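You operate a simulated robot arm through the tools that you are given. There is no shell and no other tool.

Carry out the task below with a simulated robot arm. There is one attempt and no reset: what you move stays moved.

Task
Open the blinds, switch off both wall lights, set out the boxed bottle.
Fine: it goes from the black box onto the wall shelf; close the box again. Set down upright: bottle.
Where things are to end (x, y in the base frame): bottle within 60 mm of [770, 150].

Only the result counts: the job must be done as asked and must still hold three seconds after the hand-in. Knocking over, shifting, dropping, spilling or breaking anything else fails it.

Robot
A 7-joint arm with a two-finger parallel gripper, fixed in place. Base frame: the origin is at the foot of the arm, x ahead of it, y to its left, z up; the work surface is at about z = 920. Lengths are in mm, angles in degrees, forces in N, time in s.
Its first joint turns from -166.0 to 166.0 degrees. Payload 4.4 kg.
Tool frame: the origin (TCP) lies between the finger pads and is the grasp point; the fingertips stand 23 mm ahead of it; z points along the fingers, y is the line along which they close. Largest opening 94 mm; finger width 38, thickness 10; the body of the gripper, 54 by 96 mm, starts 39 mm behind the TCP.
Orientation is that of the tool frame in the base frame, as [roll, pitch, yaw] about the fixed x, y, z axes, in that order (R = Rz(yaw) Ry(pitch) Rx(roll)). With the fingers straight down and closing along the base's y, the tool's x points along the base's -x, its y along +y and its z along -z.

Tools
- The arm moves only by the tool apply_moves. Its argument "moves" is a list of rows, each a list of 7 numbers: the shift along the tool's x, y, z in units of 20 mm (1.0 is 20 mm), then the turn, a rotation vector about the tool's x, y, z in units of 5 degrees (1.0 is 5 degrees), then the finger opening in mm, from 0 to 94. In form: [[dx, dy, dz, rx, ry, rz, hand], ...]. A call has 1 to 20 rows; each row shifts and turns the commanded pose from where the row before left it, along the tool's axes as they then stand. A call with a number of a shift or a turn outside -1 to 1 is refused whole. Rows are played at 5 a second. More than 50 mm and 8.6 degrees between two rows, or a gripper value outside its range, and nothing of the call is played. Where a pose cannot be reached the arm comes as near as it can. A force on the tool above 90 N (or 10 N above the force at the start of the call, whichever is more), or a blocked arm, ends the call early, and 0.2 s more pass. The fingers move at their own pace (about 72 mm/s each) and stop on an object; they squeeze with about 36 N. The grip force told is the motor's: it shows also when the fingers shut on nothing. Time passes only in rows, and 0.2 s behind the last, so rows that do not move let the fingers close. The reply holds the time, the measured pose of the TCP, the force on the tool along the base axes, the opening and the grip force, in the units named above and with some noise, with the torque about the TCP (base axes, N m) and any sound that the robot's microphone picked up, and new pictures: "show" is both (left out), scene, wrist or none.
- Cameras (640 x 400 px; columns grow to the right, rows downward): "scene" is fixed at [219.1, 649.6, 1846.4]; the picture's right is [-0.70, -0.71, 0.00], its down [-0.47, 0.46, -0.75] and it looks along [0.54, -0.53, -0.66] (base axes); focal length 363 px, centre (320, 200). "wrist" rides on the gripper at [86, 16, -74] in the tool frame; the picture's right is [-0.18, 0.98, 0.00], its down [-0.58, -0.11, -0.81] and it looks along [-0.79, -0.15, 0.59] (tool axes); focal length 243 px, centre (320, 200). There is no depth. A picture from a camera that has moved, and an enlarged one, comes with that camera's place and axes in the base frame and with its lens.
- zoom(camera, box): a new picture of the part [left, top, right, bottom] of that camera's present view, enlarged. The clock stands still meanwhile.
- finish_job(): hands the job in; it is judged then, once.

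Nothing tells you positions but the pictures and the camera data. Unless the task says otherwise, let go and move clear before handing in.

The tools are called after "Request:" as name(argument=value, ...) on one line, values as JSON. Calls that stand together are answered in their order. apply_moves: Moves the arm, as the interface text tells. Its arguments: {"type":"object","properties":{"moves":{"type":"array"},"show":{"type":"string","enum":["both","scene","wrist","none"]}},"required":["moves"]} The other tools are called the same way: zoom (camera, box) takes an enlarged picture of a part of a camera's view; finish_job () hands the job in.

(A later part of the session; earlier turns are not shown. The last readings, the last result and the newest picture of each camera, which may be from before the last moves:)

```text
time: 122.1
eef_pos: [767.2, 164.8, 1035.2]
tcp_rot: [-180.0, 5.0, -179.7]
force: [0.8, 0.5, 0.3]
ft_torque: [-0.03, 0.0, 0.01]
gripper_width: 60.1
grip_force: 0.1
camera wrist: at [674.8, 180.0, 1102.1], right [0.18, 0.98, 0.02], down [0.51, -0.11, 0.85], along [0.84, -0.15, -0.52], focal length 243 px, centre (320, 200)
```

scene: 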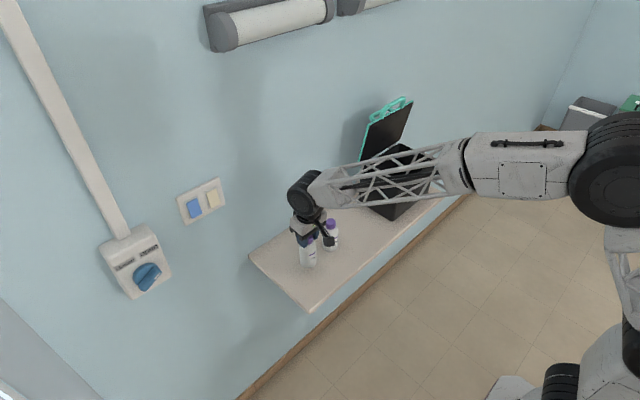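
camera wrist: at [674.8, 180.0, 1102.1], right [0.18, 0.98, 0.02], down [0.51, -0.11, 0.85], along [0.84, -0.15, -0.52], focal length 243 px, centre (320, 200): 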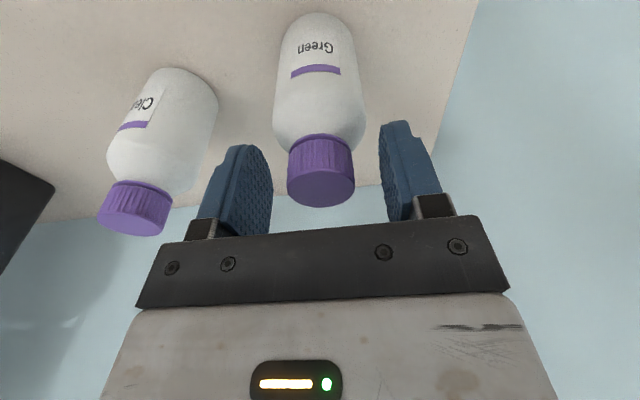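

The bottle stands free. I rise straight up, then check it.

Request:
apply_moves(moves=[[-0.044, 0, -0.5, 0, 0, 0, 60], [-0.087, 0, -0.996, 0, 0, 0, 60], [-0.087, 0, -0.996, 0, 0, 0, 60], [-0.087, 0, -0.996, 0, 0, 0, 60], [-0.087, 0, -0.996, 0, 0, 0, 60], [-0.087, 0, -0.996, 0, 0, 0, 60], [-0.087, 0, -0.996, 0, 0, 0, 60], [-0.087, 0, -0.996, 0, 0, 0, 60], [-0.087, 0, -0.996, 0, 0, 0, 60], [-0.087, 0, -0.996, 0, 0, 0, 60], [-0.087, 0, -0.996, 0, 0, 0, 60], [-0.087, 0, -0.996, 0, 0, 0, 60], [-0.087, 0, -0.996, 0, 0, 0, 60], [0, 0, 0, 0, 0, 0, 60]], show="both")

Request:
zoom(camera="scene", box=[240, 180, 400, 320])

```text
time: 125.1
eef_pos: [765.2, 164.9, 1286.0]
tcp_rot: [-180.0, 5.0, -179.8]
force: [-0.3, 0.2, -0.1]
ft_torque: [0.0, 0.03, -0.01]
gripper_width: 60.1
grip_force: 0.1
camera wrist: at [673.5, 180.7, 1352.2], right [0.18, 0.98, 0.02], down [0.51, -0.11, 0.85], along [0.84, -0.15, -0.52], focal length 243 px, centre (320, 200)
```

scene: 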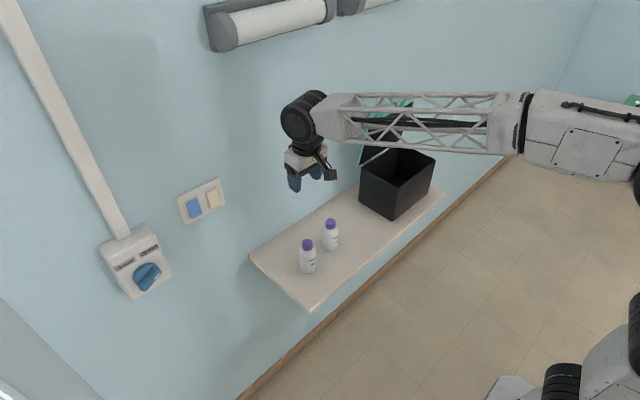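
wrist: 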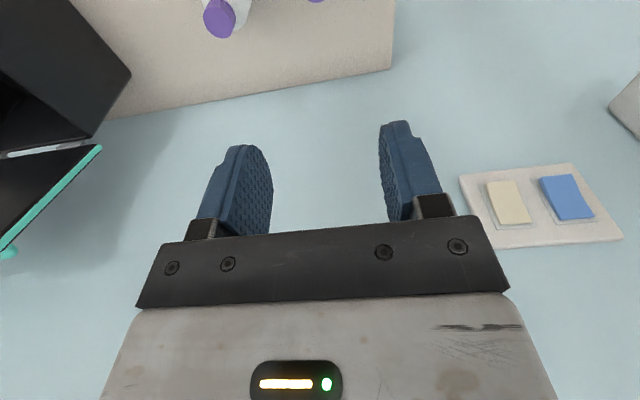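

```text
2.86 times, centred on (320, 250) of scene
camera zoom: at [219.1, 649.6, 1846.4], right [-0.7, -0.71, 0.0], down [-0.47, 0.46, -0.75], along [0.54, -0.53, -0.66], focal length 1037 px, centre (320, 57)
```

zoom: 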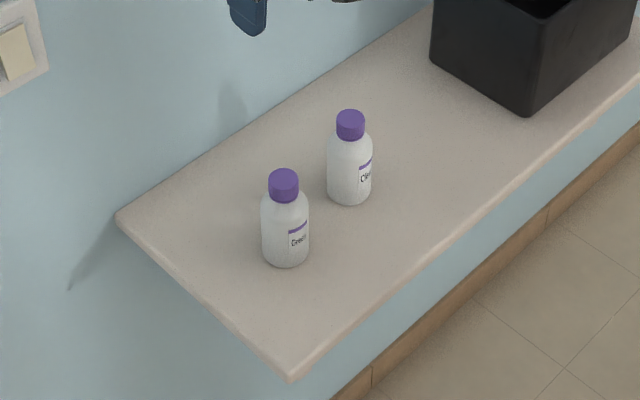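

The bottle stands upright at about (765, 165), the other bottle is untouched. Now I go back to the box to close the lid, first raising and backing off a little.

Request:
apply_moves(moves=[[0.62, -0.85, -1, 0, 0, 0, 60], [0.62, -0.85, -1, 0, 0, 0, 60], [0.62, -0.85, -1, 0, 0, 0, 60], [0.62, -0.85, -1, 0, 0, 0, 60], [0.62, -0.85, -1, 0, 0, 0, 60], [0.62, -0.85, -1, 0, 0, 0, 60], [0, -1, 0, 0, 0, 0, 60], [0, -1, 0, 0, 0, 0, 60], [0, -1, 0, 0, 0, 0, 60], [0, -1, 0, 0, 0, 0, 60], [0, -1, 0, 0, 0, 0, 60], [0, -1, 0, 0, 0, 0, 60], [0, -1, 0, 0, 0, 0, 60], [0, -1, 0, 0, 0, 0, 60], [0, -1, 0, 0, 0, 0, 60], [0, -1, 0, 0, 0, 0, 60], [0, -1, 0, 0, 0, 0, 60], [0, -1, 0, 0, 0, 0, 60], [0, -1, 0, 0, 0, 0, 60], [0, -1, 0, 0, 0, 0, 60]], show="none")

Request:
apply_moves(moves=[[0, -0.95, 0, 0, 0, 0, 60], [0, -0.95, 0, 0, 0, 0, 60], [0, -0.95, 0, 0, 0, 0, 60], [0, -0.95, 0, 0, 0, 0, 60], [0, -0.95, 0, 0, 0, 0, 60], [0, 0, 0, 0, 0, 0, 60]], show="both")

```text
time: 129.3
eef_pos: [682.1, -218.8, 1397.8]
tcp_rot: [-180.0, 5.0, -179.7]
force: [0.2, -0.7, -0.4]
ft_torque: [0.02, -0.01, -0.03]
gripper_width: 59.9
grip_force: 0.1
```

```text
time: 130.7
eef_pos: [682.7, -315.1, 1395.7]
tcp_rot: [180.0, 4.9, -179.8]
force: [0.9, 0.6, -0.4]
ft_torque: [0.0, 0.03, 0.02]
gripper_width: 59.9
grip_force: 0.0
camera wrist: at [590.4, -298.1, 1462.8], right [0.18, 0.98, 0.02], down [0.51, -0.11, 0.85], along [0.84, -0.15, -0.52], focal length 243 px, centre (320, 200)
```

scene: 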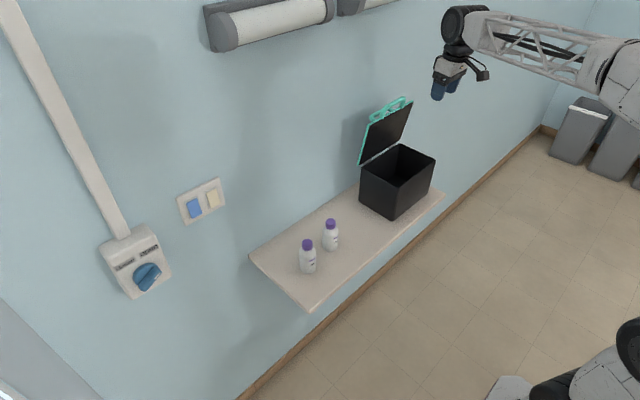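
wrist: 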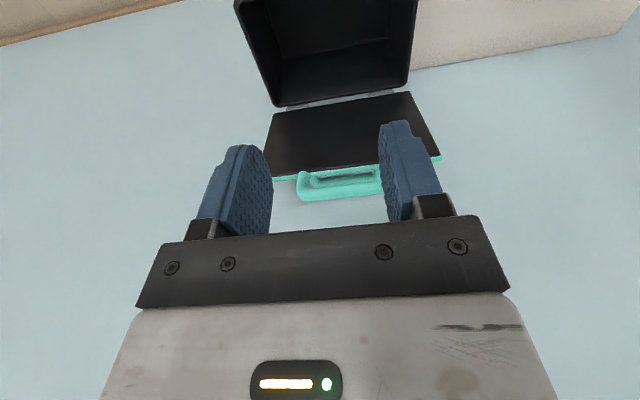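

Request:
zoom(camera="wrist", box=[230, 60, 470, 220])

Request:
zoom(camera="scene", box=[350, 80, 450, 170])

```text
2.50 times, centred on (350, 140) of wrist
camera zoom: at [590.4, -298.1, 1462.8], right [0.18, 0.98, 0.02], down [0.51, -0.11, 0.85], along [0.84, -0.15, -0.52], focal length 606 px, centre (245, 350)
```

zoom: 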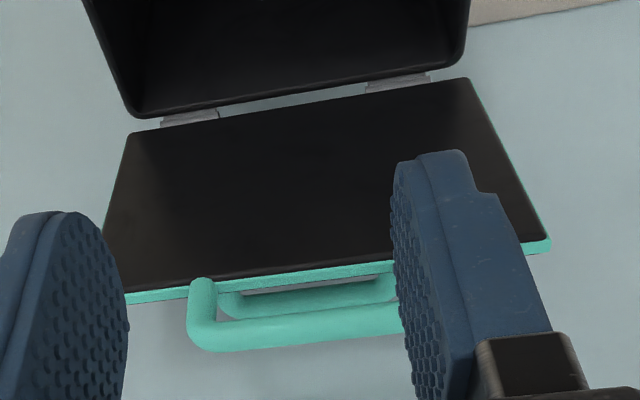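

```text
4.44 times, centred on (400, 125) of scene
camera zoom: at [219.1, 649.6, 1846.4], right [-0.7, -0.71, 0.0], down [-0.47, 0.46, -0.75], along [0.54, -0.53, -0.66], focal length 1613 px, centre (-36, 533)
```

zoom: 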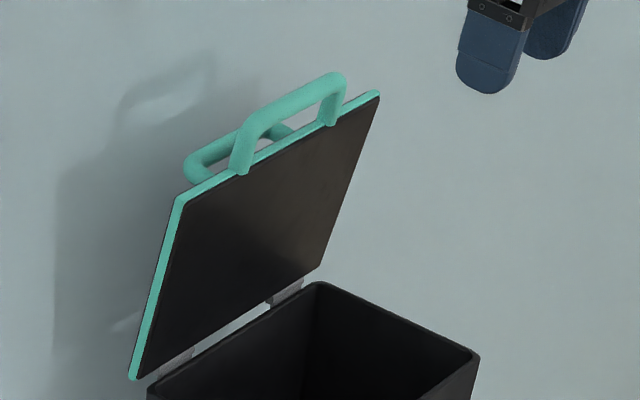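

The bar of the open lid is at about (848, −312, 1294), lid at about 81°. I turn the hand −90° about its own axis so that the fingers can cage the bar front and back.

Request:
apply_moves(moves=[[0, 0, 0, 0, 0, -1, 60], [0, 0, 0, 0, 0, -1, 60], [0, 0, 0, 0, 0, -1, 60], [0, 0, 0, 0, 0, -1, 60], [0, 0, 0, 0, 0, -1, 60], [0, 0, 0, 0, 0, -1, 60], [0, 0, 0, 0, 0, -1, 60], [0, 0, 0, 0, 0, -1, 60], [0, 0, 0, 0, 0, -1, 60], [0, 0, 0, 0, 0, -1, 60], [0, 0, 0, 0, 0, -1, 60], [0, 0, 0, 0, 0, -1, 60], [0, 0, 0, 0, 0, -1, 60], [0, 0, 0, 0, 0, -1, 60], [0, 0, 0, 0, 0, -1, 60], [0, 0, 0, 0, 0, -1, 60], [0, 0, 0, 0, 0, -1, 60], [0, 0, 0, 0, 0, -1, 60], [0, 0, 0, 0, 0, 0, 60]], show="both")

```text
time: 134.7
eef_pos: [682.6, -314.2, 1397.3]
tcp_rot: [-175.0, 0.0, -89.9]
force: [-0.4, -0.4, -1.1]
ft_torque: [0.03, 0.0, -0.01]
gripper_width: 59.8
grip_force: 0.0
camera wrist: at [661.0, -399.8, 1470.7], right [-0.98, 0.18, -0.09], down [0.04, 0.58, 0.81], along [0.2, 0.79, -0.58], focal length 243 px, centre (320, 200)
```

scene: 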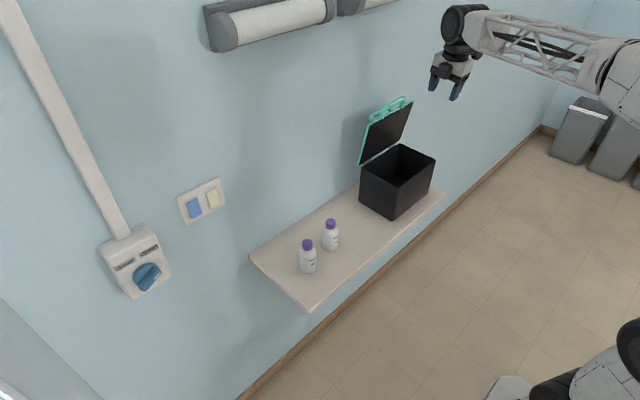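
wrist: 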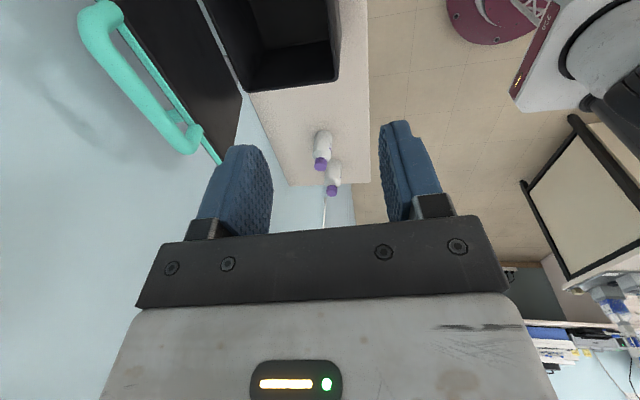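

That orientation is reachable. I tilt to match the lid's plane and move to just above the front bar.

Request:
apply_moves(moves=[[-0.01, -0.92, 0.424, 0.1, 0, 0, 60], [-0.01, -0.92, 0.424, 0.1, 0, 0, 60], [-0.01, -0.92, 0.424, 0.1, 0, 0, 60], [-0.01, -0.92, 0.424, 0.1, 0, 0, 60], [-0.01, -0.92, 0.424, 0.1, 0, 0, 60], [-0.01, -0.92, 0.424, 0.1, 0, 0, 60], [-0.01, -0.92, 0.424, 0.1, 0, 0, 60], [-0.01, -0.92, 0.424, 0.1, 0, 0, 60], [0, 0, 0, 0, 0, 0, 60]], show="both")

Request:
zoom(camera="scene", box=[350, 60, 450, 170])

```text
time: 136.7
eef_pos: [838.6, -311.3, 1347.1]
tcp_rot: [-171.0, 0.0, -89.8]
force: [-0.6, -0.1, -0.6]
ft_torque: [0.0, -0.02, 0.02]
gripper_width: 60.1
grip_force: 0.0
camera wrist: at [811.9, -397.5, 1418.4], right [-0.97, 0.18, -0.15], down [-0.02, 0.58, 0.81], along [0.24, 0.79, -0.56], focal length 243 px, centre (320, 200)
```

scene: 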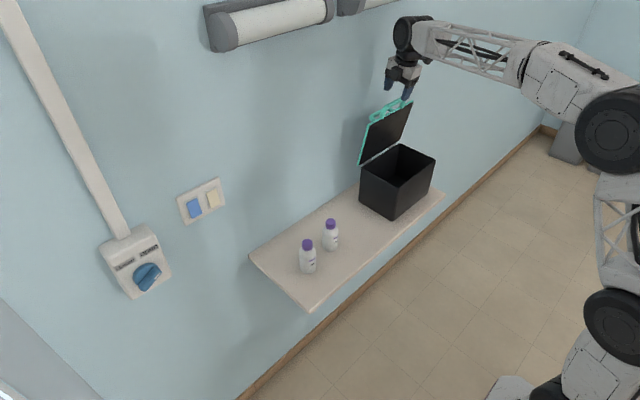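
wrist: 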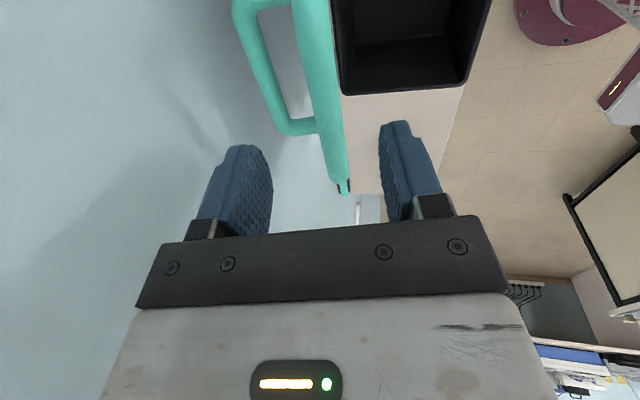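

```text
3.64 times, centred on (400, 115) of scene
camera zoom: at [219.1, 649.6, 1846.4], right [-0.7, -0.71, 0.0], down [-0.47, 0.46, -0.75], along [0.54, -0.53, -0.66], focal length 1320 px, centre (29, 509)
```

zoom: 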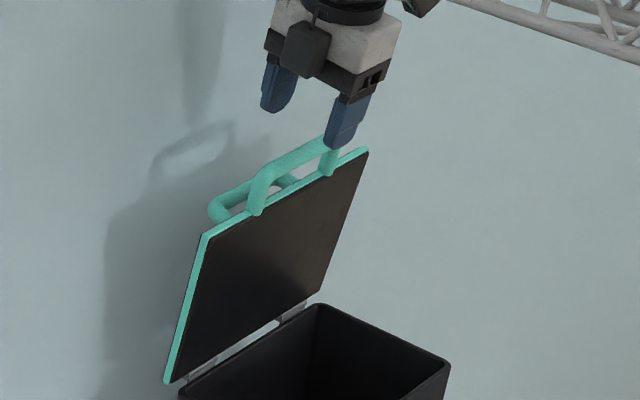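

Request:
zoom(camera="wrist", box=[200, 0, 440, 220])

```text
1.82 times, centred on (320, 110) of wrist
camera zoom: at [811.9, -397.5, 1418.4], right [-0.97, 0.18, -0.15], down [-0.02, 0.58, 0.81], along [0.24, 0.79, -0.56], focal length 441 px, centre (320, 364)
```

zoom: 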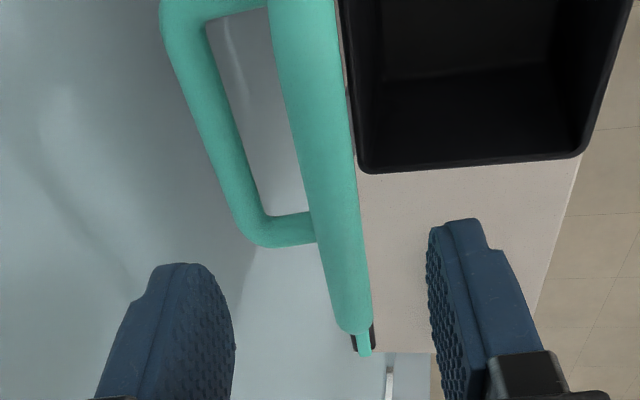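

The bar sits between the fingers, about 5 mm toward the front. I correct that and lower the fingers around it.

Request:
apply_moves(moves=[[0, 0.125, 0.5, 0, 0, 0, 60], [0, 0.1, 0.7, 0, 0, 0, 60], [0, 0, 0.7, 0, 0, 0, 60], [0, 0, 0.6, 0, 0, 0, 60], [0, 0, 0, 0, 0, 0, 60]], show="both")

Request:
zoom(camera="scene", box=[350, 60, 450, 170])

Request:
zoom(camera="wrist", box=[160, 60, 480, 260])

```text
time: 137.9
eef_pos: [839.9, -311.1, 1295.8]
tcp_rot: [-171.0, 0.0, -89.8]
force: [-0.6, 0.8, -0.4]
ft_torque: [0.01, -0.01, -0.01]
gripper_width: 59.7
grip_force: 0.1
camera wrist: at [813.7, -397.4, 1367.9], right [-0.97, 0.18, -0.15], down [-0.02, 0.58, 0.81], along [0.24, 0.79, -0.56], focal length 243 px, centre (320, 200)
```

scene: 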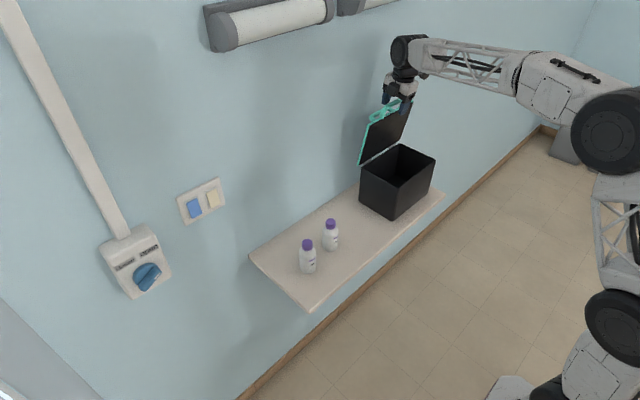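
wrist: 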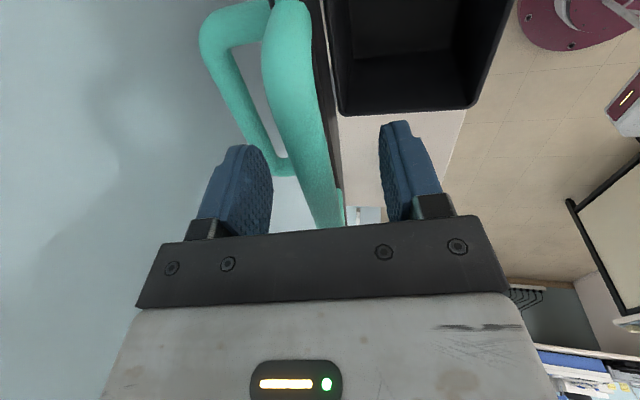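

```text
3.64 times, centred on (400, 115) of scene
camera zoom: at [219.1, 649.6, 1846.4], right [-0.7, -0.71, 0.0], down [-0.47, 0.46, -0.75], along [0.54, -0.53, -0.66], focal length 1320 px, centre (29, 509)
```

zoom: 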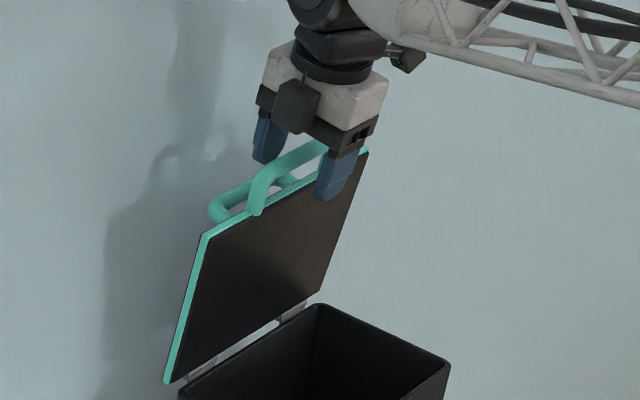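

```text
2.00 times, centred on (320, 160) of wrist
camera zoom: at [813.7, -397.4, 1367.9], right [-0.97, 0.18, -0.15], down [-0.02, 0.58, 0.81], along [0.24, 0.79, -0.56], focal length 485 px, centre (320, 280)
```

zoom: 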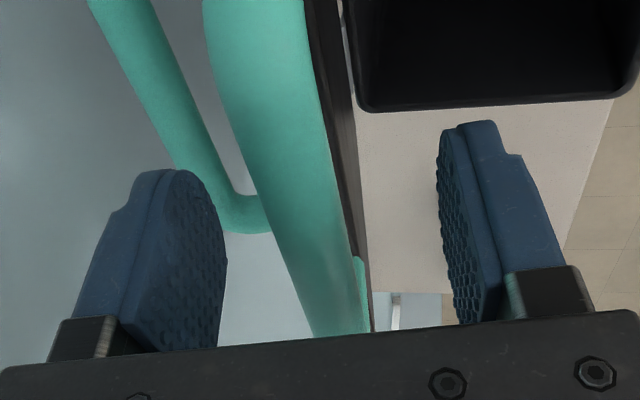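

Request:
apply_moves(moves=[[0, -0.2, 0, 0, 0, 0, 50], [0, 0, 0, 0, 0, 0, 40], [0, 0, 0, 0, 0, 0, 30], [0, 0, 0, 0, 0, 0, 26], [0, 0, 0, 0, 0, 0, 26]], show="both")

Request:
zoom(camera="wrist", box=[160, 60, 480, 260])

```text
time: 139.1
eef_pos: [844.4, -311.6, 1296.6]
tcp_rot: [-171.0, 0.0, -89.8]
force: [0.7, -0.2, 0.4]
ft_torque: [0.02, 0.0, 0.02]
gripper_width: 26.1
grip_force: 0.0
camera wrist: at [817.7, -397.5, 1368.6], right [-0.97, 0.18, -0.15], down [-0.02, 0.58, 0.81], along [0.24, 0.79, -0.56], focal length 243 px, centre (320, 200)
```

scene: 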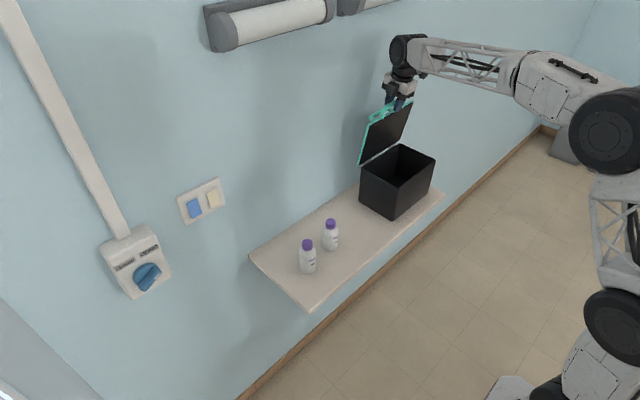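
wrist: 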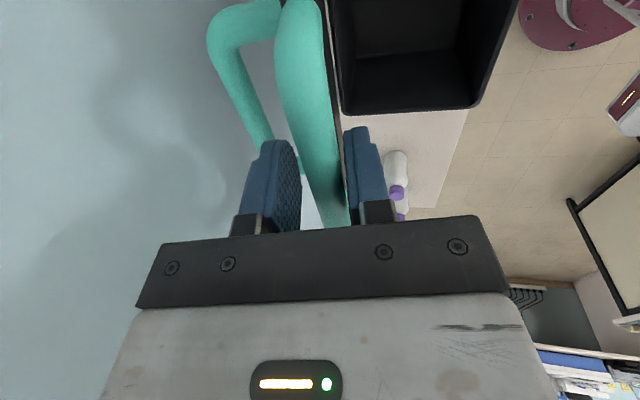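

```text
2.00 times, centred on (320, 160) of wrist
camera zoom: at [817.7, -397.5, 1368.6], right [-0.97, 0.18, -0.15], down [-0.02, 0.58, 0.81], along [0.24, 0.79, -0.56], focal length 485 px, centre (320, 280)
```

zoom: 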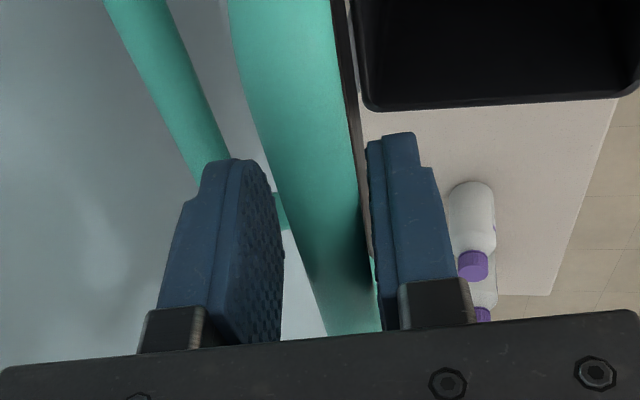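

The bar is caged. I narrow the cage to 21 mm and swing the lid down along its hinge arc, rotating the tool with it.

Request:
apply_moves(moves=[[0, 0, 0, 0, 0, 0, 21], [0, 0, 0, 0, 0, 0, 21], [0, 0.24, 0.003, 0.25, 0, 0, 21], [0, 0.483, 0.0105, 0.5, 0, 0, 21], [0, 0.483, 0.0105, 0.5, 0, 0, 21], [0, 0.483, 0.0105, 0.5, 0, 0, 21], [0, 0.483, 0.0105, 0.5, 0, 0, 21]], show="both")

Request:
zoom(camera="wrist", box=[160, 60, 480, 260])

Request:
zoom(camera="scene", box=[350, 70, 450, 230])

```text
time: 140.7
eef_pos: [800.5, -312.0, 1286.5]
tcp_rot: [-159.8, 0.1, -89.7]
force: [0.4, 1.0, 0.8]
ft_torque: [-0.03, 0.0, 0.02]
gripper_width: 21.1
grip_force: 0.0
camera wrist: at [761.2, -397.9, 1350.3], right [-0.92, 0.18, -0.34], down [-0.18, 0.58, 0.79], along [0.34, 0.79, -0.5], focal length 243 px, centre (320, 200)
```

scene: 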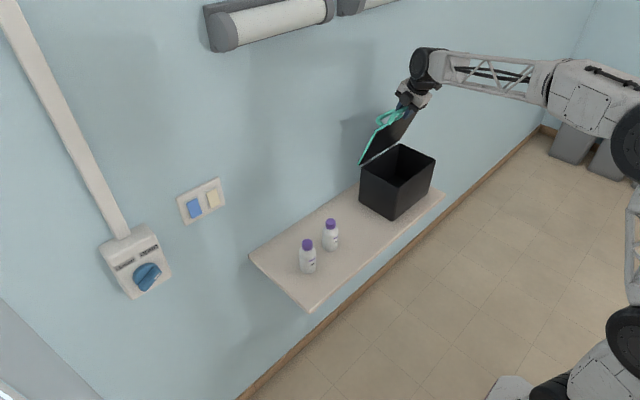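
wrist: 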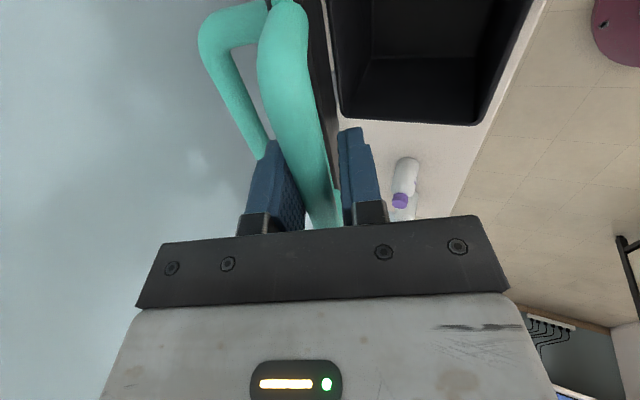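

```text
2.00 times, centred on (320, 160) of wrist
camera zoom: at [761.2, -397.9, 1350.3], right [-0.92, 0.18, -0.34], down [-0.18, 0.58, 0.79], along [0.34, 0.79, -0.5], focal length 485 px, centre (320, 280)
```

zoom: 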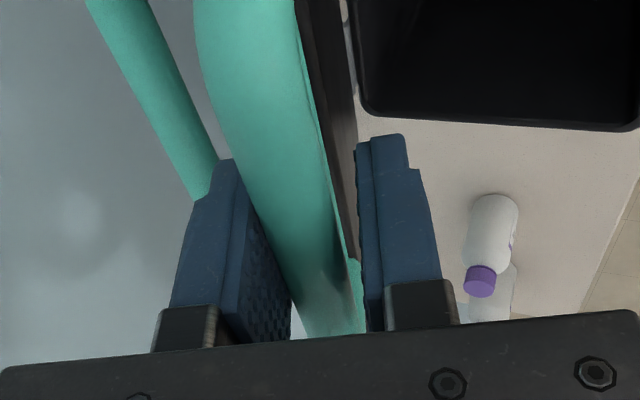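

```text
2.50 times, centred on (400, 150) of scene
camera zoom: at [219.1, 649.6, 1846.4], right [-0.7, -0.71, 0.0], down [-0.47, 0.46, -0.75], along [0.54, -0.53, -0.66], focal length 907 px, centre (120, 325)
```

zoom: 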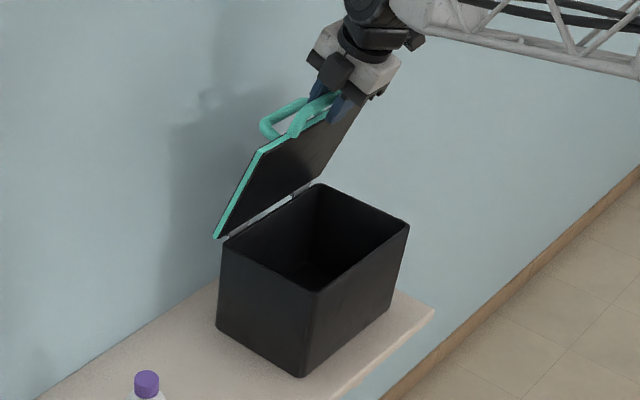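

The lid follows with almost no force. I continue down the arc.

Request:
apply_moves(moves=[[0, 0.581, 0.015, 0.6, 0, 0, 21], [0, 0.581, 0.015, 0.6, 0, 0, 21], [0, 0.581, 0.015, 0.6, 0, 0, 21], [0, 0.581, 0.015, 0.6, 0, 0, 21], [0, 0.581, 0.015, 0.6, 0, 0, 21], [0, 0.581, 0.015, 0.6, 0, 0, 21], [0, 0.581, 0.015, 0.6, 0, 0, 21], [0, 0.581, 0.015, 0.6, 0, 0, 21], [0, 0.581, 0.015, 0.6, 0, 0, 21]], show="both")

Request:
zoom(camera="wrist", box=[160, 60, 480, 260])

Request:
zoom(camera="scene", box=[350, 70, 450, 230])

```text
time: 142.7
eef_pos: [716.1, -311.9, 1229.9]
tcp_rot: [-132.7, 0.1, -89.9]
force: [0.1, 0.5, -0.2]
ft_torque: [0.01, -0.02, 0.01]
gripper_width: 20.7
grip_force: 0.0
camera wrist: at [651.7, -398.5, 1268.5], right [-0.67, 0.18, -0.72], down [-0.52, 0.58, 0.63], along [0.53, 0.79, -0.29], focal length 243 px, centre (320, 200)
```

scene: 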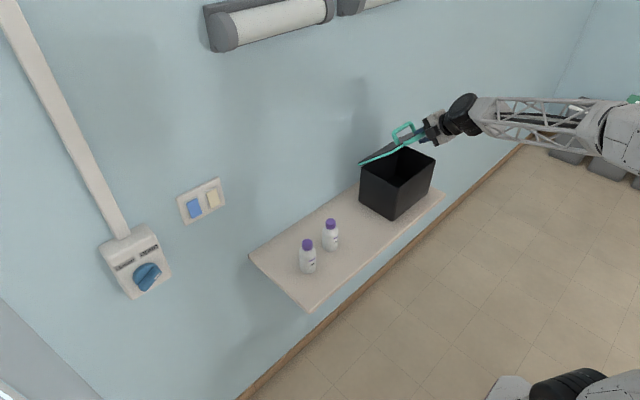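
wrist: 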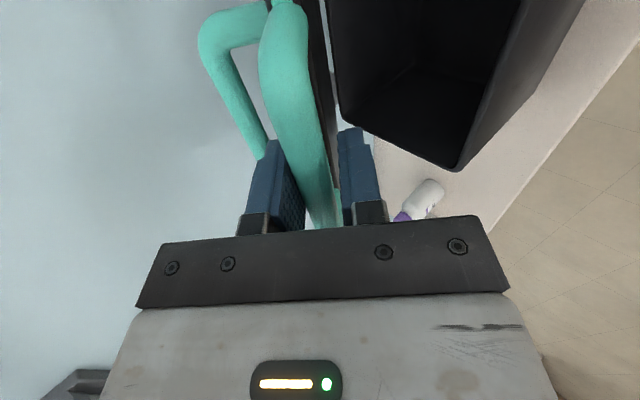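

```text
2.00 times, centred on (320, 160) of wrist
camera zoom: at [651.7, -398.5, 1268.5], right [-0.67, 0.18, -0.72], down [-0.52, 0.58, 0.63], along [0.53, 0.79, -0.29], focal length 485 px, centre (320, 280)
```

zoom: 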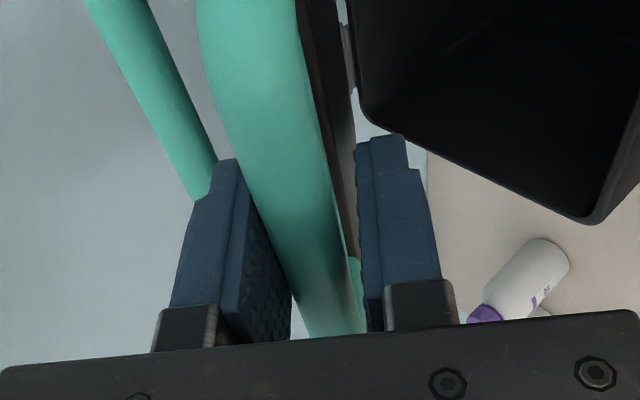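

```text
2.50 times, centred on (400, 150) of scene
camera zoom: at [219.1, 649.6, 1846.4], right [-0.7, -0.71, 0.0], down [-0.47, 0.46, -0.75], along [0.54, -0.53, -0.66], focal length 907 px, centre (120, 325)
```

zoom: 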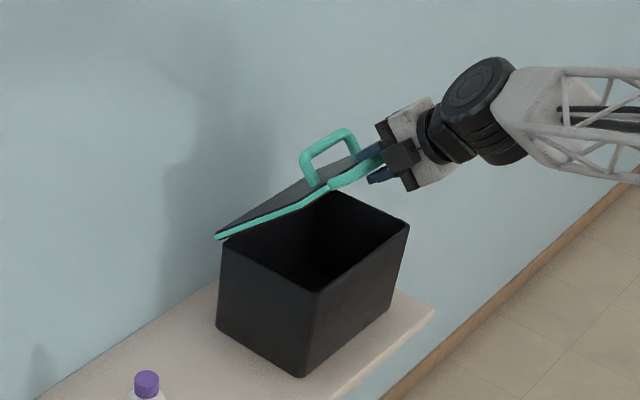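

Request:
apply_moves(moves=[[0, 0.585, 0.015, 0.6, 0, 0, 21], [0, 0.585, 0.015, 0.6, 0, 0, 21], [0, 0.585, 0.015, 0.6, 0, 0, 21], [0, 0.585, 0.015, 0.6, 0, 0, 21], [0, 0.585, 0.015, 0.6, 0, 0, 21], [0, 0.585, 0.015, 0.6, 0, 0, 21], [0, 0.585, 0.015, 0.6, 0, 0, 21], [0, 0.585, 0.015, 0.6, 0, 0, 21]], show="both")

Request:
zoom(camera="wrist", box=[160, 60, 480, 260])

Request:
zoom(camera="scene", box=[350, 100, 480, 230])

```text
time: 144.1
eef_pos: [685.4, -315.8, 1154.7]
tcp_rot: [-116.6, 0.9, -89.7]
force: [-39.2, 16.0, 17.3]
ft_torque: [-0.43, -0.46, -0.24]
gripper_width: 19.8
grip_force: 0.0
stopped in row 7: the force on the tool passed its limit at 110 N (the readings are from after the stop); the commanded pose is now the measured one
camera wrist: at [612.5, -402.7, 1172.6], right [-0.44, 0.2, -0.88], down [-0.67, 0.57, 0.47], along [0.59, 0.8, -0.12], focal length 243 px, centre (320, 200)
```

scene: 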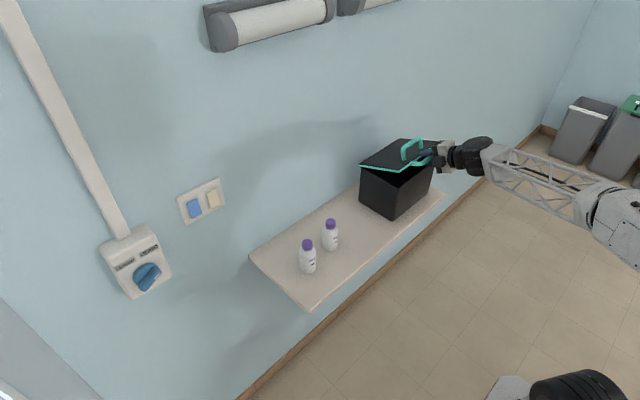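
wrist: 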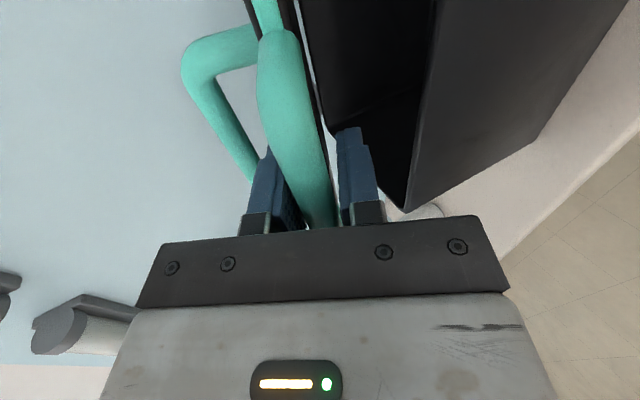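

```text
2.00 times, centred on (320, 160) of wrist
camera zoom: at [612.5, -402.7, 1172.6], right [-0.44, 0.2, -0.88], down [-0.67, 0.57, 0.47], along [0.59, 0.8, -0.12], focal length 485 px, centre (320, 280)
```

zoom: 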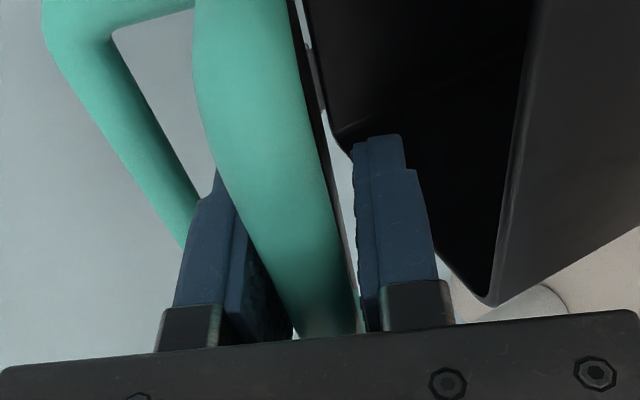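

```text
3.08 times, centred on (415, 165) of scene
camera zoom: at [219.1, 649.6, 1846.4], right [-0.7, -0.71, 0.0], down [-0.47, 0.46, -0.75], along [0.54, -0.53, -0.66], focal length 1117 px, centre (28, 308)
```

zoom: 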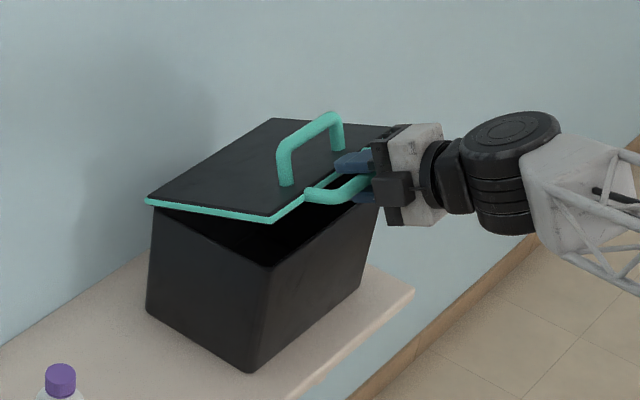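

The arm hit a joint limit near the end of the arc and strayed, so force built up. I ease back a few millimetres along the tool to relieve it and check the box.

Request:
apply_moves(moves=[[-0.1, 0, -0.2, 0, 0, 0, 24], [0, 0, 0, 0, 0, 0, 24]], show="none")

Request:
zoom(camera="scene", box=[340, 170, 450, 240])

```text
time: 144.7
eef_pos: [682.5, -313.6, 1152.3]
tcp_rot: [-116.8, 1.1, -89.7]
force: [0.8, 0.2, 0.2]
ft_torque: [-0.06, 0.02, 0.0]
gripper_width: 24.0
grip_force: 0.1
```

```text
5.71 times, centred on (395, 205) of scene
camera zoom: at [219.1, 649.6, 1846.4], right [-0.7, -0.71, 0.0], down [-0.47, 0.46, -0.75], along [0.54, -0.53, -0.66], focal length 2074 px, centre (-109, 171)
```

zoom: 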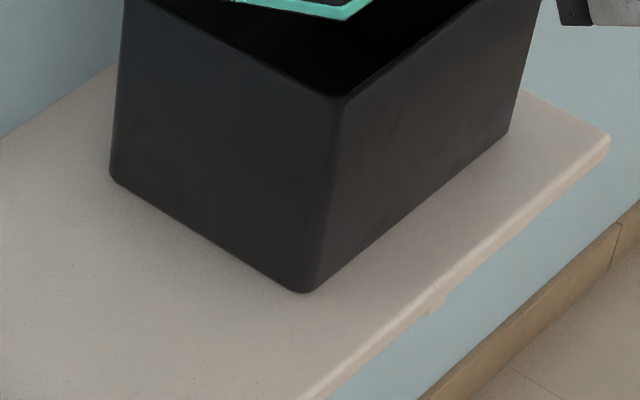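

Request:
zoom(camera="scene", box=[310, 120, 460, 260])

Request:
apply_moves(moves=[[0, 0, 0, 0, 0, 0, 24]], show="both")

```text
2.86 times, centred on (385, 190) of scene
camera zoom: at [219.1, 649.6, 1846.4], right [-0.7, -0.71, 0.0], down [-0.47, 0.46, -0.75], along [0.54, -0.53, -0.66], focal length 1037 px, centre (134, 229)
```

zoom: 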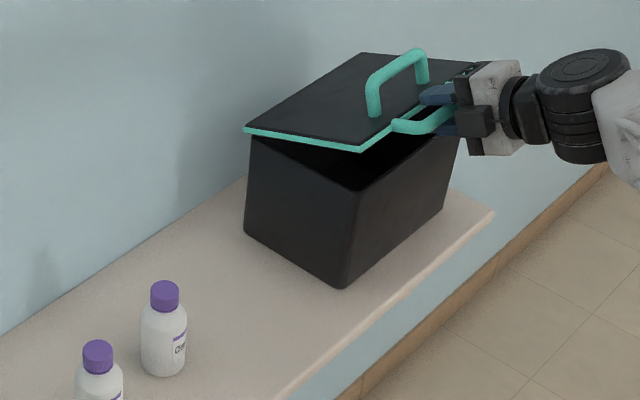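

```text
time: 145.1
eef_pos: [682.6, -314.1, 1153.2]
tcp_rot: [-116.8, 1.1, -89.6]
force: [-0.2, 0.1, 0.0]
ft_torque: [-0.03, -0.02, 0.01]
gripper_width: 24.1
grip_force: 0.1
camera wrist: at [609.5, -400.8, 1171.2], right [-0.44, 0.2, -0.87], down [-0.67, 0.57, 0.47], along [0.59, 0.8, -0.12], focal length 243 px, centre (320, 200)
```

scene: 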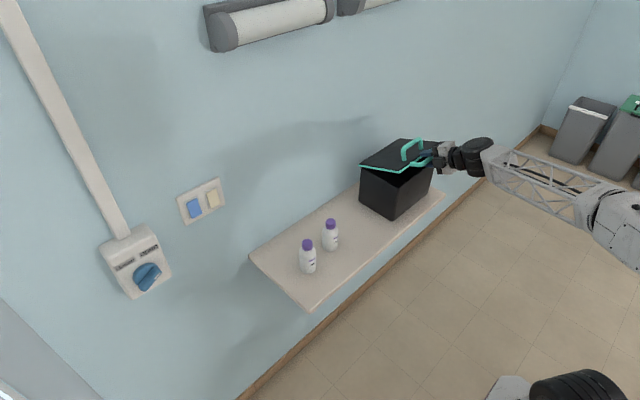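
wrist: 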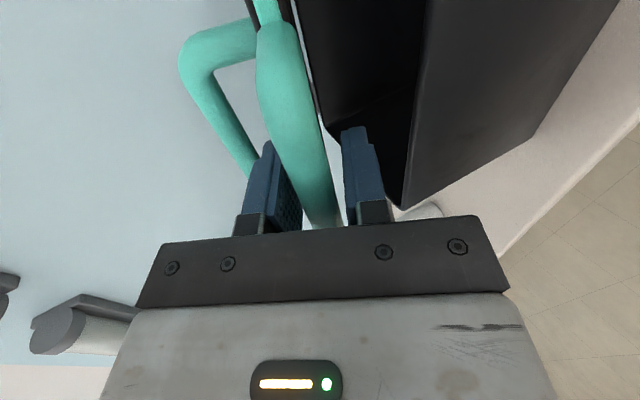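

The box has not moved and the lid holds at about 20°. I slide back a little so the bar sits nearer the fingertips, reduce the tilt to stay inside the joint range, and finish closing with a mostly downward motion.

Request:
apply_moves(moves=[[0, 0, -0.35, 0, 0, 0, 24], [0, 0, -0.35, 0, 0, 0, 24], [0, 0, 0, -0.8, 0, 0, 24], [0, 0, 0, -0.8, 0, 0, 24], [0, 0, 0, 0, 0, 0, 22]], show="both")

Request:
zoom(camera="wrist", box=[160, 60, 480, 260])

Request:
zoom(camera="scene", box=[350, 100, 480, 230])

```text
time: 146.3
eef_pos: [669.1, -313.5, 1159.5]
tcp_rot: [-124.9, 1.0, -89.7]
force: [0.1, 0.3, 0.1]
ft_torque: [0.01, -0.01, -0.03]
gripper_width: 22.2
grip_force: 0.2
camera wrist: at [600.8, -400.9, 1187.5], right [-0.56, 0.2, -0.8], down [-0.6, 0.57, 0.56], along [0.57, 0.8, -0.2], focal length 243 px, centre (320, 200)
```

scene: 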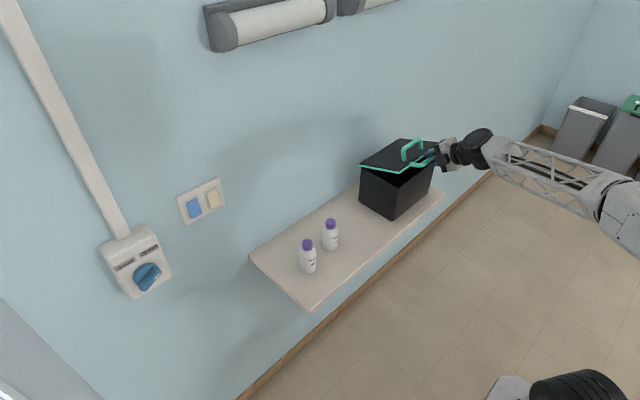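
wrist: 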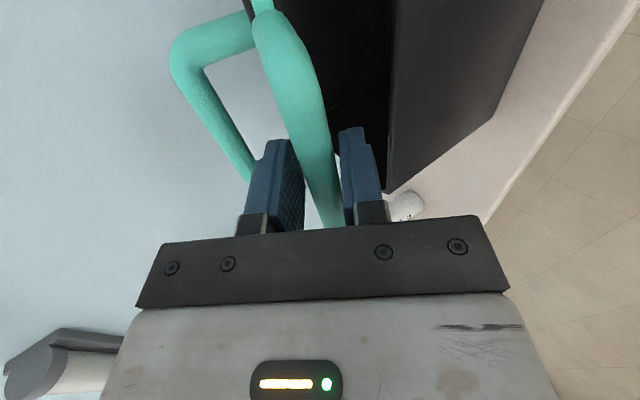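

```text
2.00 times, centred on (320, 160) of wrist
camera zoom: at [600.8, -400.9, 1187.5], right [-0.56, 0.2, -0.8], down [-0.6, 0.57, 0.56], along [0.57, 0.8, -0.2], focal length 485 px, centre (320, 280)
```

zoom: 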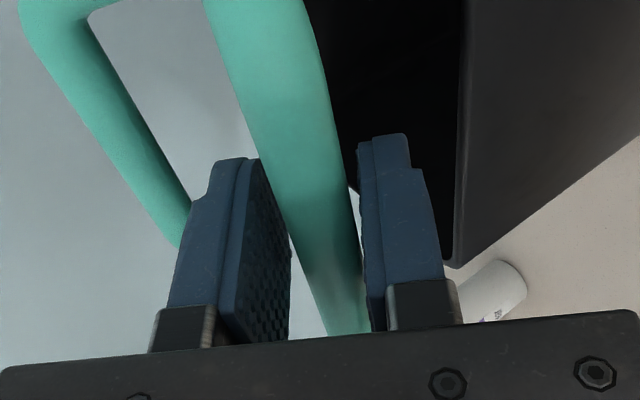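

```text
3.08 times, centred on (415, 165) of scene
camera zoom: at [219.1, 649.6, 1846.4], right [-0.7, -0.71, 0.0], down [-0.47, 0.46, -0.75], along [0.54, -0.53, -0.66], focal length 1117 px, centre (28, 308)
```

zoom: 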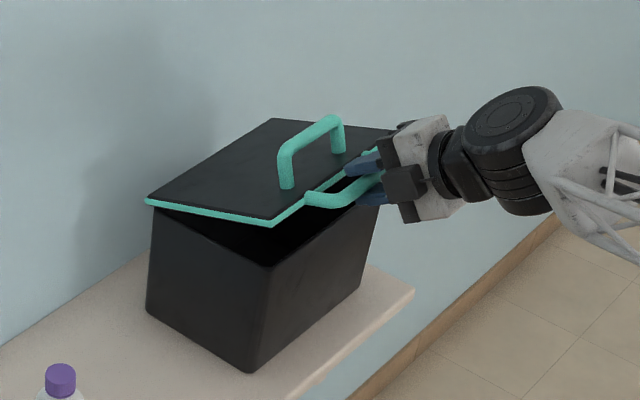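

Request:
apply_moves(moves=[[0, 0.23, 0.0725, 0, 0, 0, 21], [0, 0.23, 0.0725, 0, 0, 0, 21], [0, 0.23, 0.0725, 0, 0, 0, 21], [0, 0.23, 0.0725, 0, 0, 0, 21], [0, 0.222, 0.093, 0, 0, 0, 21], [0, 0.222, 0.093, 0, 0, 0, 21], [0, 0.222, 0.093, 0, 0, 0, 21], [0, 0.222, 0.093, 0, 0, 0, 21], [0, 0, 0, 0, 0, 0, 21]], show="both")

Request:
zoom(camera="scene", box=[350, 100, 480, 230])

Request:
zoom(camera="wrist", box=[160, 60, 480, 260])

```text
time: 148.3
eef_pos: [660.8, -314.5, 1121.6]
tcp_rot: [-124.8, 1.1, -89.7]
force: [0.0, -0.2, 0.1]
ft_torque: [0.04, 0.02, -0.01]
gripper_width: 21.3
grip_force: 0.1
camera wrist: at [591.0, -401.5, 1150.3], right [-0.56, 0.2, -0.8], down [-0.6, 0.57, 0.56], along [0.57, 0.8, -0.2], focal length 243 px, centre (320, 200)
```

scene: 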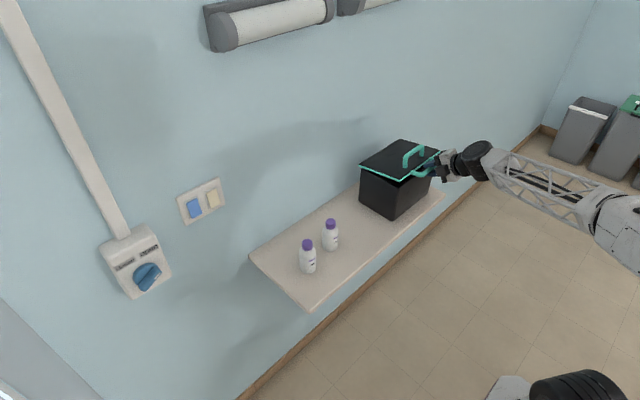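
wrist: 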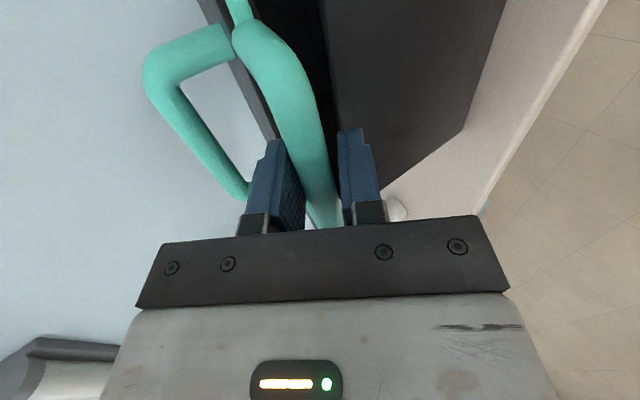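

```text
3.08 times, centred on (415, 165) of scene
camera zoom: at [219.1, 649.6, 1846.4], right [-0.7, -0.71, 0.0], down [-0.47, 0.46, -0.75], along [0.54, -0.53, -0.66], focal length 1117 px, centre (28, 308)
```

zoom: 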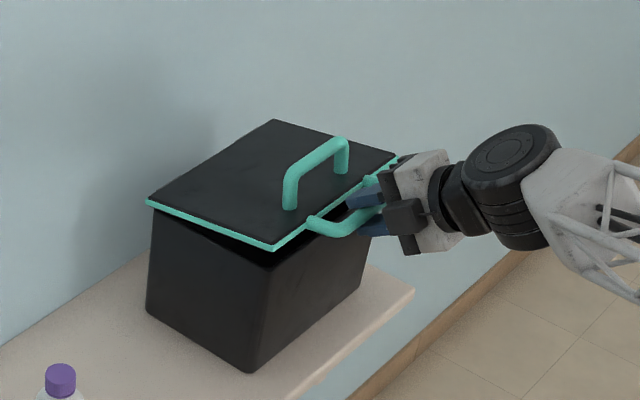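

```text
2.00 times, centred on (320, 160) of wrist
camera zoom: at [591.0, -401.5, 1150.3], right [-0.56, 0.2, -0.8], down [-0.6, 0.57, 0.56], along [0.57, 0.8, -0.2], focal length 485 px, centre (320, 280)
```

zoom: 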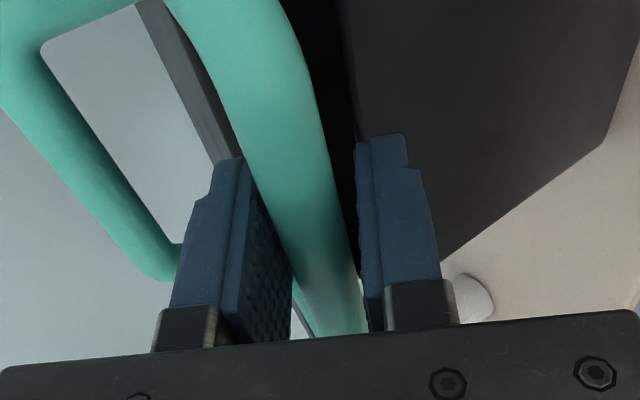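

Request:
apply_moves(moves=[[0, 0.214, 0.1, 0, 0, 0, 21], [0, 0.214, 0.1, 0, 0, 0, 21], [0, 0.214, 0.1, 0, 0, 0, 21], [0, 0.214, 0.1, 0, 0, 0, 21], [0, 0, 0, 0, 0, 0, 21]], show="none")

Request:
apply_moves(moves=[[0, 0.16, 0.08, 0, 0, 0, 21], [0, 0.16, 0.08, 0, 0, 0, 21], [0, 0, 0, 0, 0, 0, 21]], show="both")

Request:
zoom(camera="scene", box=[350, 100, 480, 230])

```text
time: 149.5
eef_pos: [655.7, -313.0, 1104.0]
tcp_rot: [-124.8, 1.0, -89.9]
force: [-0.1, 0.2, 0.8]
ft_torque: [0.03, 0.01, 0.04]
gripper_width: 20.9
grip_force: 0.0
```

```text
time: 150.3
eef_pos: [655.7, -313.6, 1095.1]
tcp_rot: [-124.8, 1.0, -89.8]
force: [0.1, -0.3, 0.1]
ft_torque: [0.03, 0.01, 0.0]
gripper_width: 21.0
grip_force: 0.0
camera wrist: at [586.2, -400.5, 1124.4], right [-0.56, 0.2, -0.8], down [-0.6, 0.57, 0.56], along [0.57, 0.8, -0.2], focal length 243 px, centre (320, 200)
```

scene: 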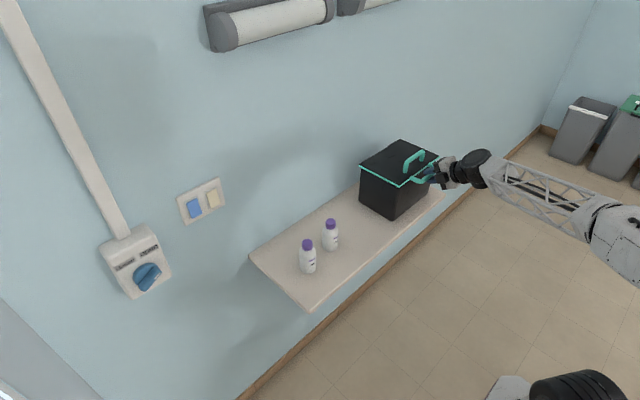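
wrist: 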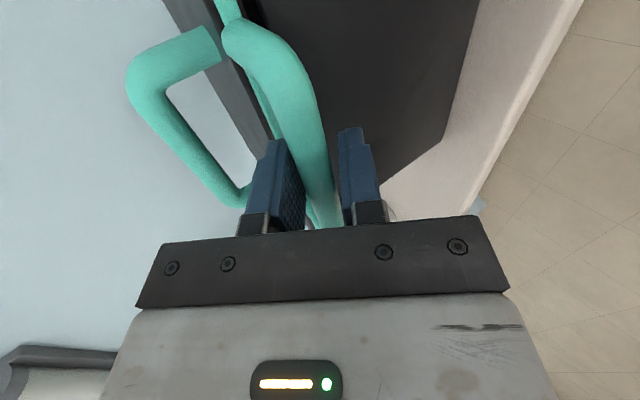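

```text
3.08 times, centred on (415, 165) of scene
camera zoom: at [219.1, 649.6, 1846.4], right [-0.7, -0.71, 0.0], down [-0.47, 0.46, -0.75], along [0.54, -0.53, -0.66], focal length 1117 px, centre (28, 308)
```

zoom: 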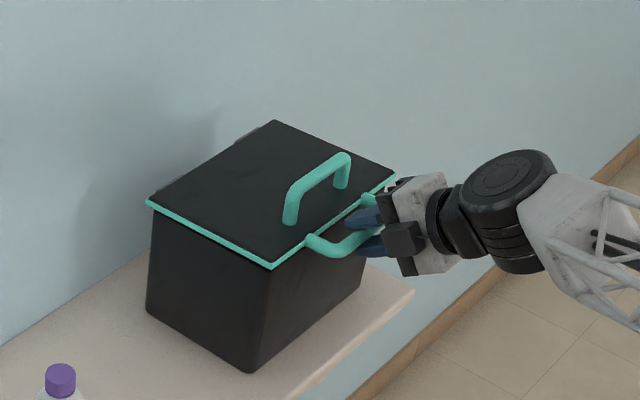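

Lid is nearly closed. I press the last millimetres gently until contact.

Request:
apply_moves(moves=[[0, 0.08, 0.05, 0, 0, 0, 21], [0, 0, 0, 0, 0, 0, 21]], show="none")

Request:
apply_moves(moves=[[0, 0.08, 0.05, 0, 0, 0, 21], [0, 0, 0, 0, 0, 0, 21]], show="none")

Request:
apply_moves(moves=[[0, 0.08, 0.05, 0, 0, 0, 21], [0, 0, 0, 0, 0, 0, 21]], show="none")

```text
time: 150.9
eef_pos: [654.6, -314.4, 1095.3]
tcp_rot: [-124.8, 1.0, -89.8]
force: [0.4, 0.8, -0.3]
ft_torque: [-0.02, 0.03, -0.01]
gripper_width: 20.9
grip_force: 0.0
```

```text
time: 151.5
eef_pos: [656.0, -313.6, 1093.6]
tcp_rot: [-124.8, 1.0, -89.6]
force: [0.1, -0.3, 0.6]
ft_torque: [-0.07, 0.01, -0.01]
gripper_width: 20.8
grip_force: 0.0
```

```text
time: 152.1
eef_pos: [657.2, -313.8, 1091.1]
tcp_rot: [-124.8, 1.0, -89.7]
force: [-1.0, -0.3, 1.0]
ft_torque: [-0.02, 0.0, -0.01]
gripper_width: 20.9
grip_force: 0.1
```

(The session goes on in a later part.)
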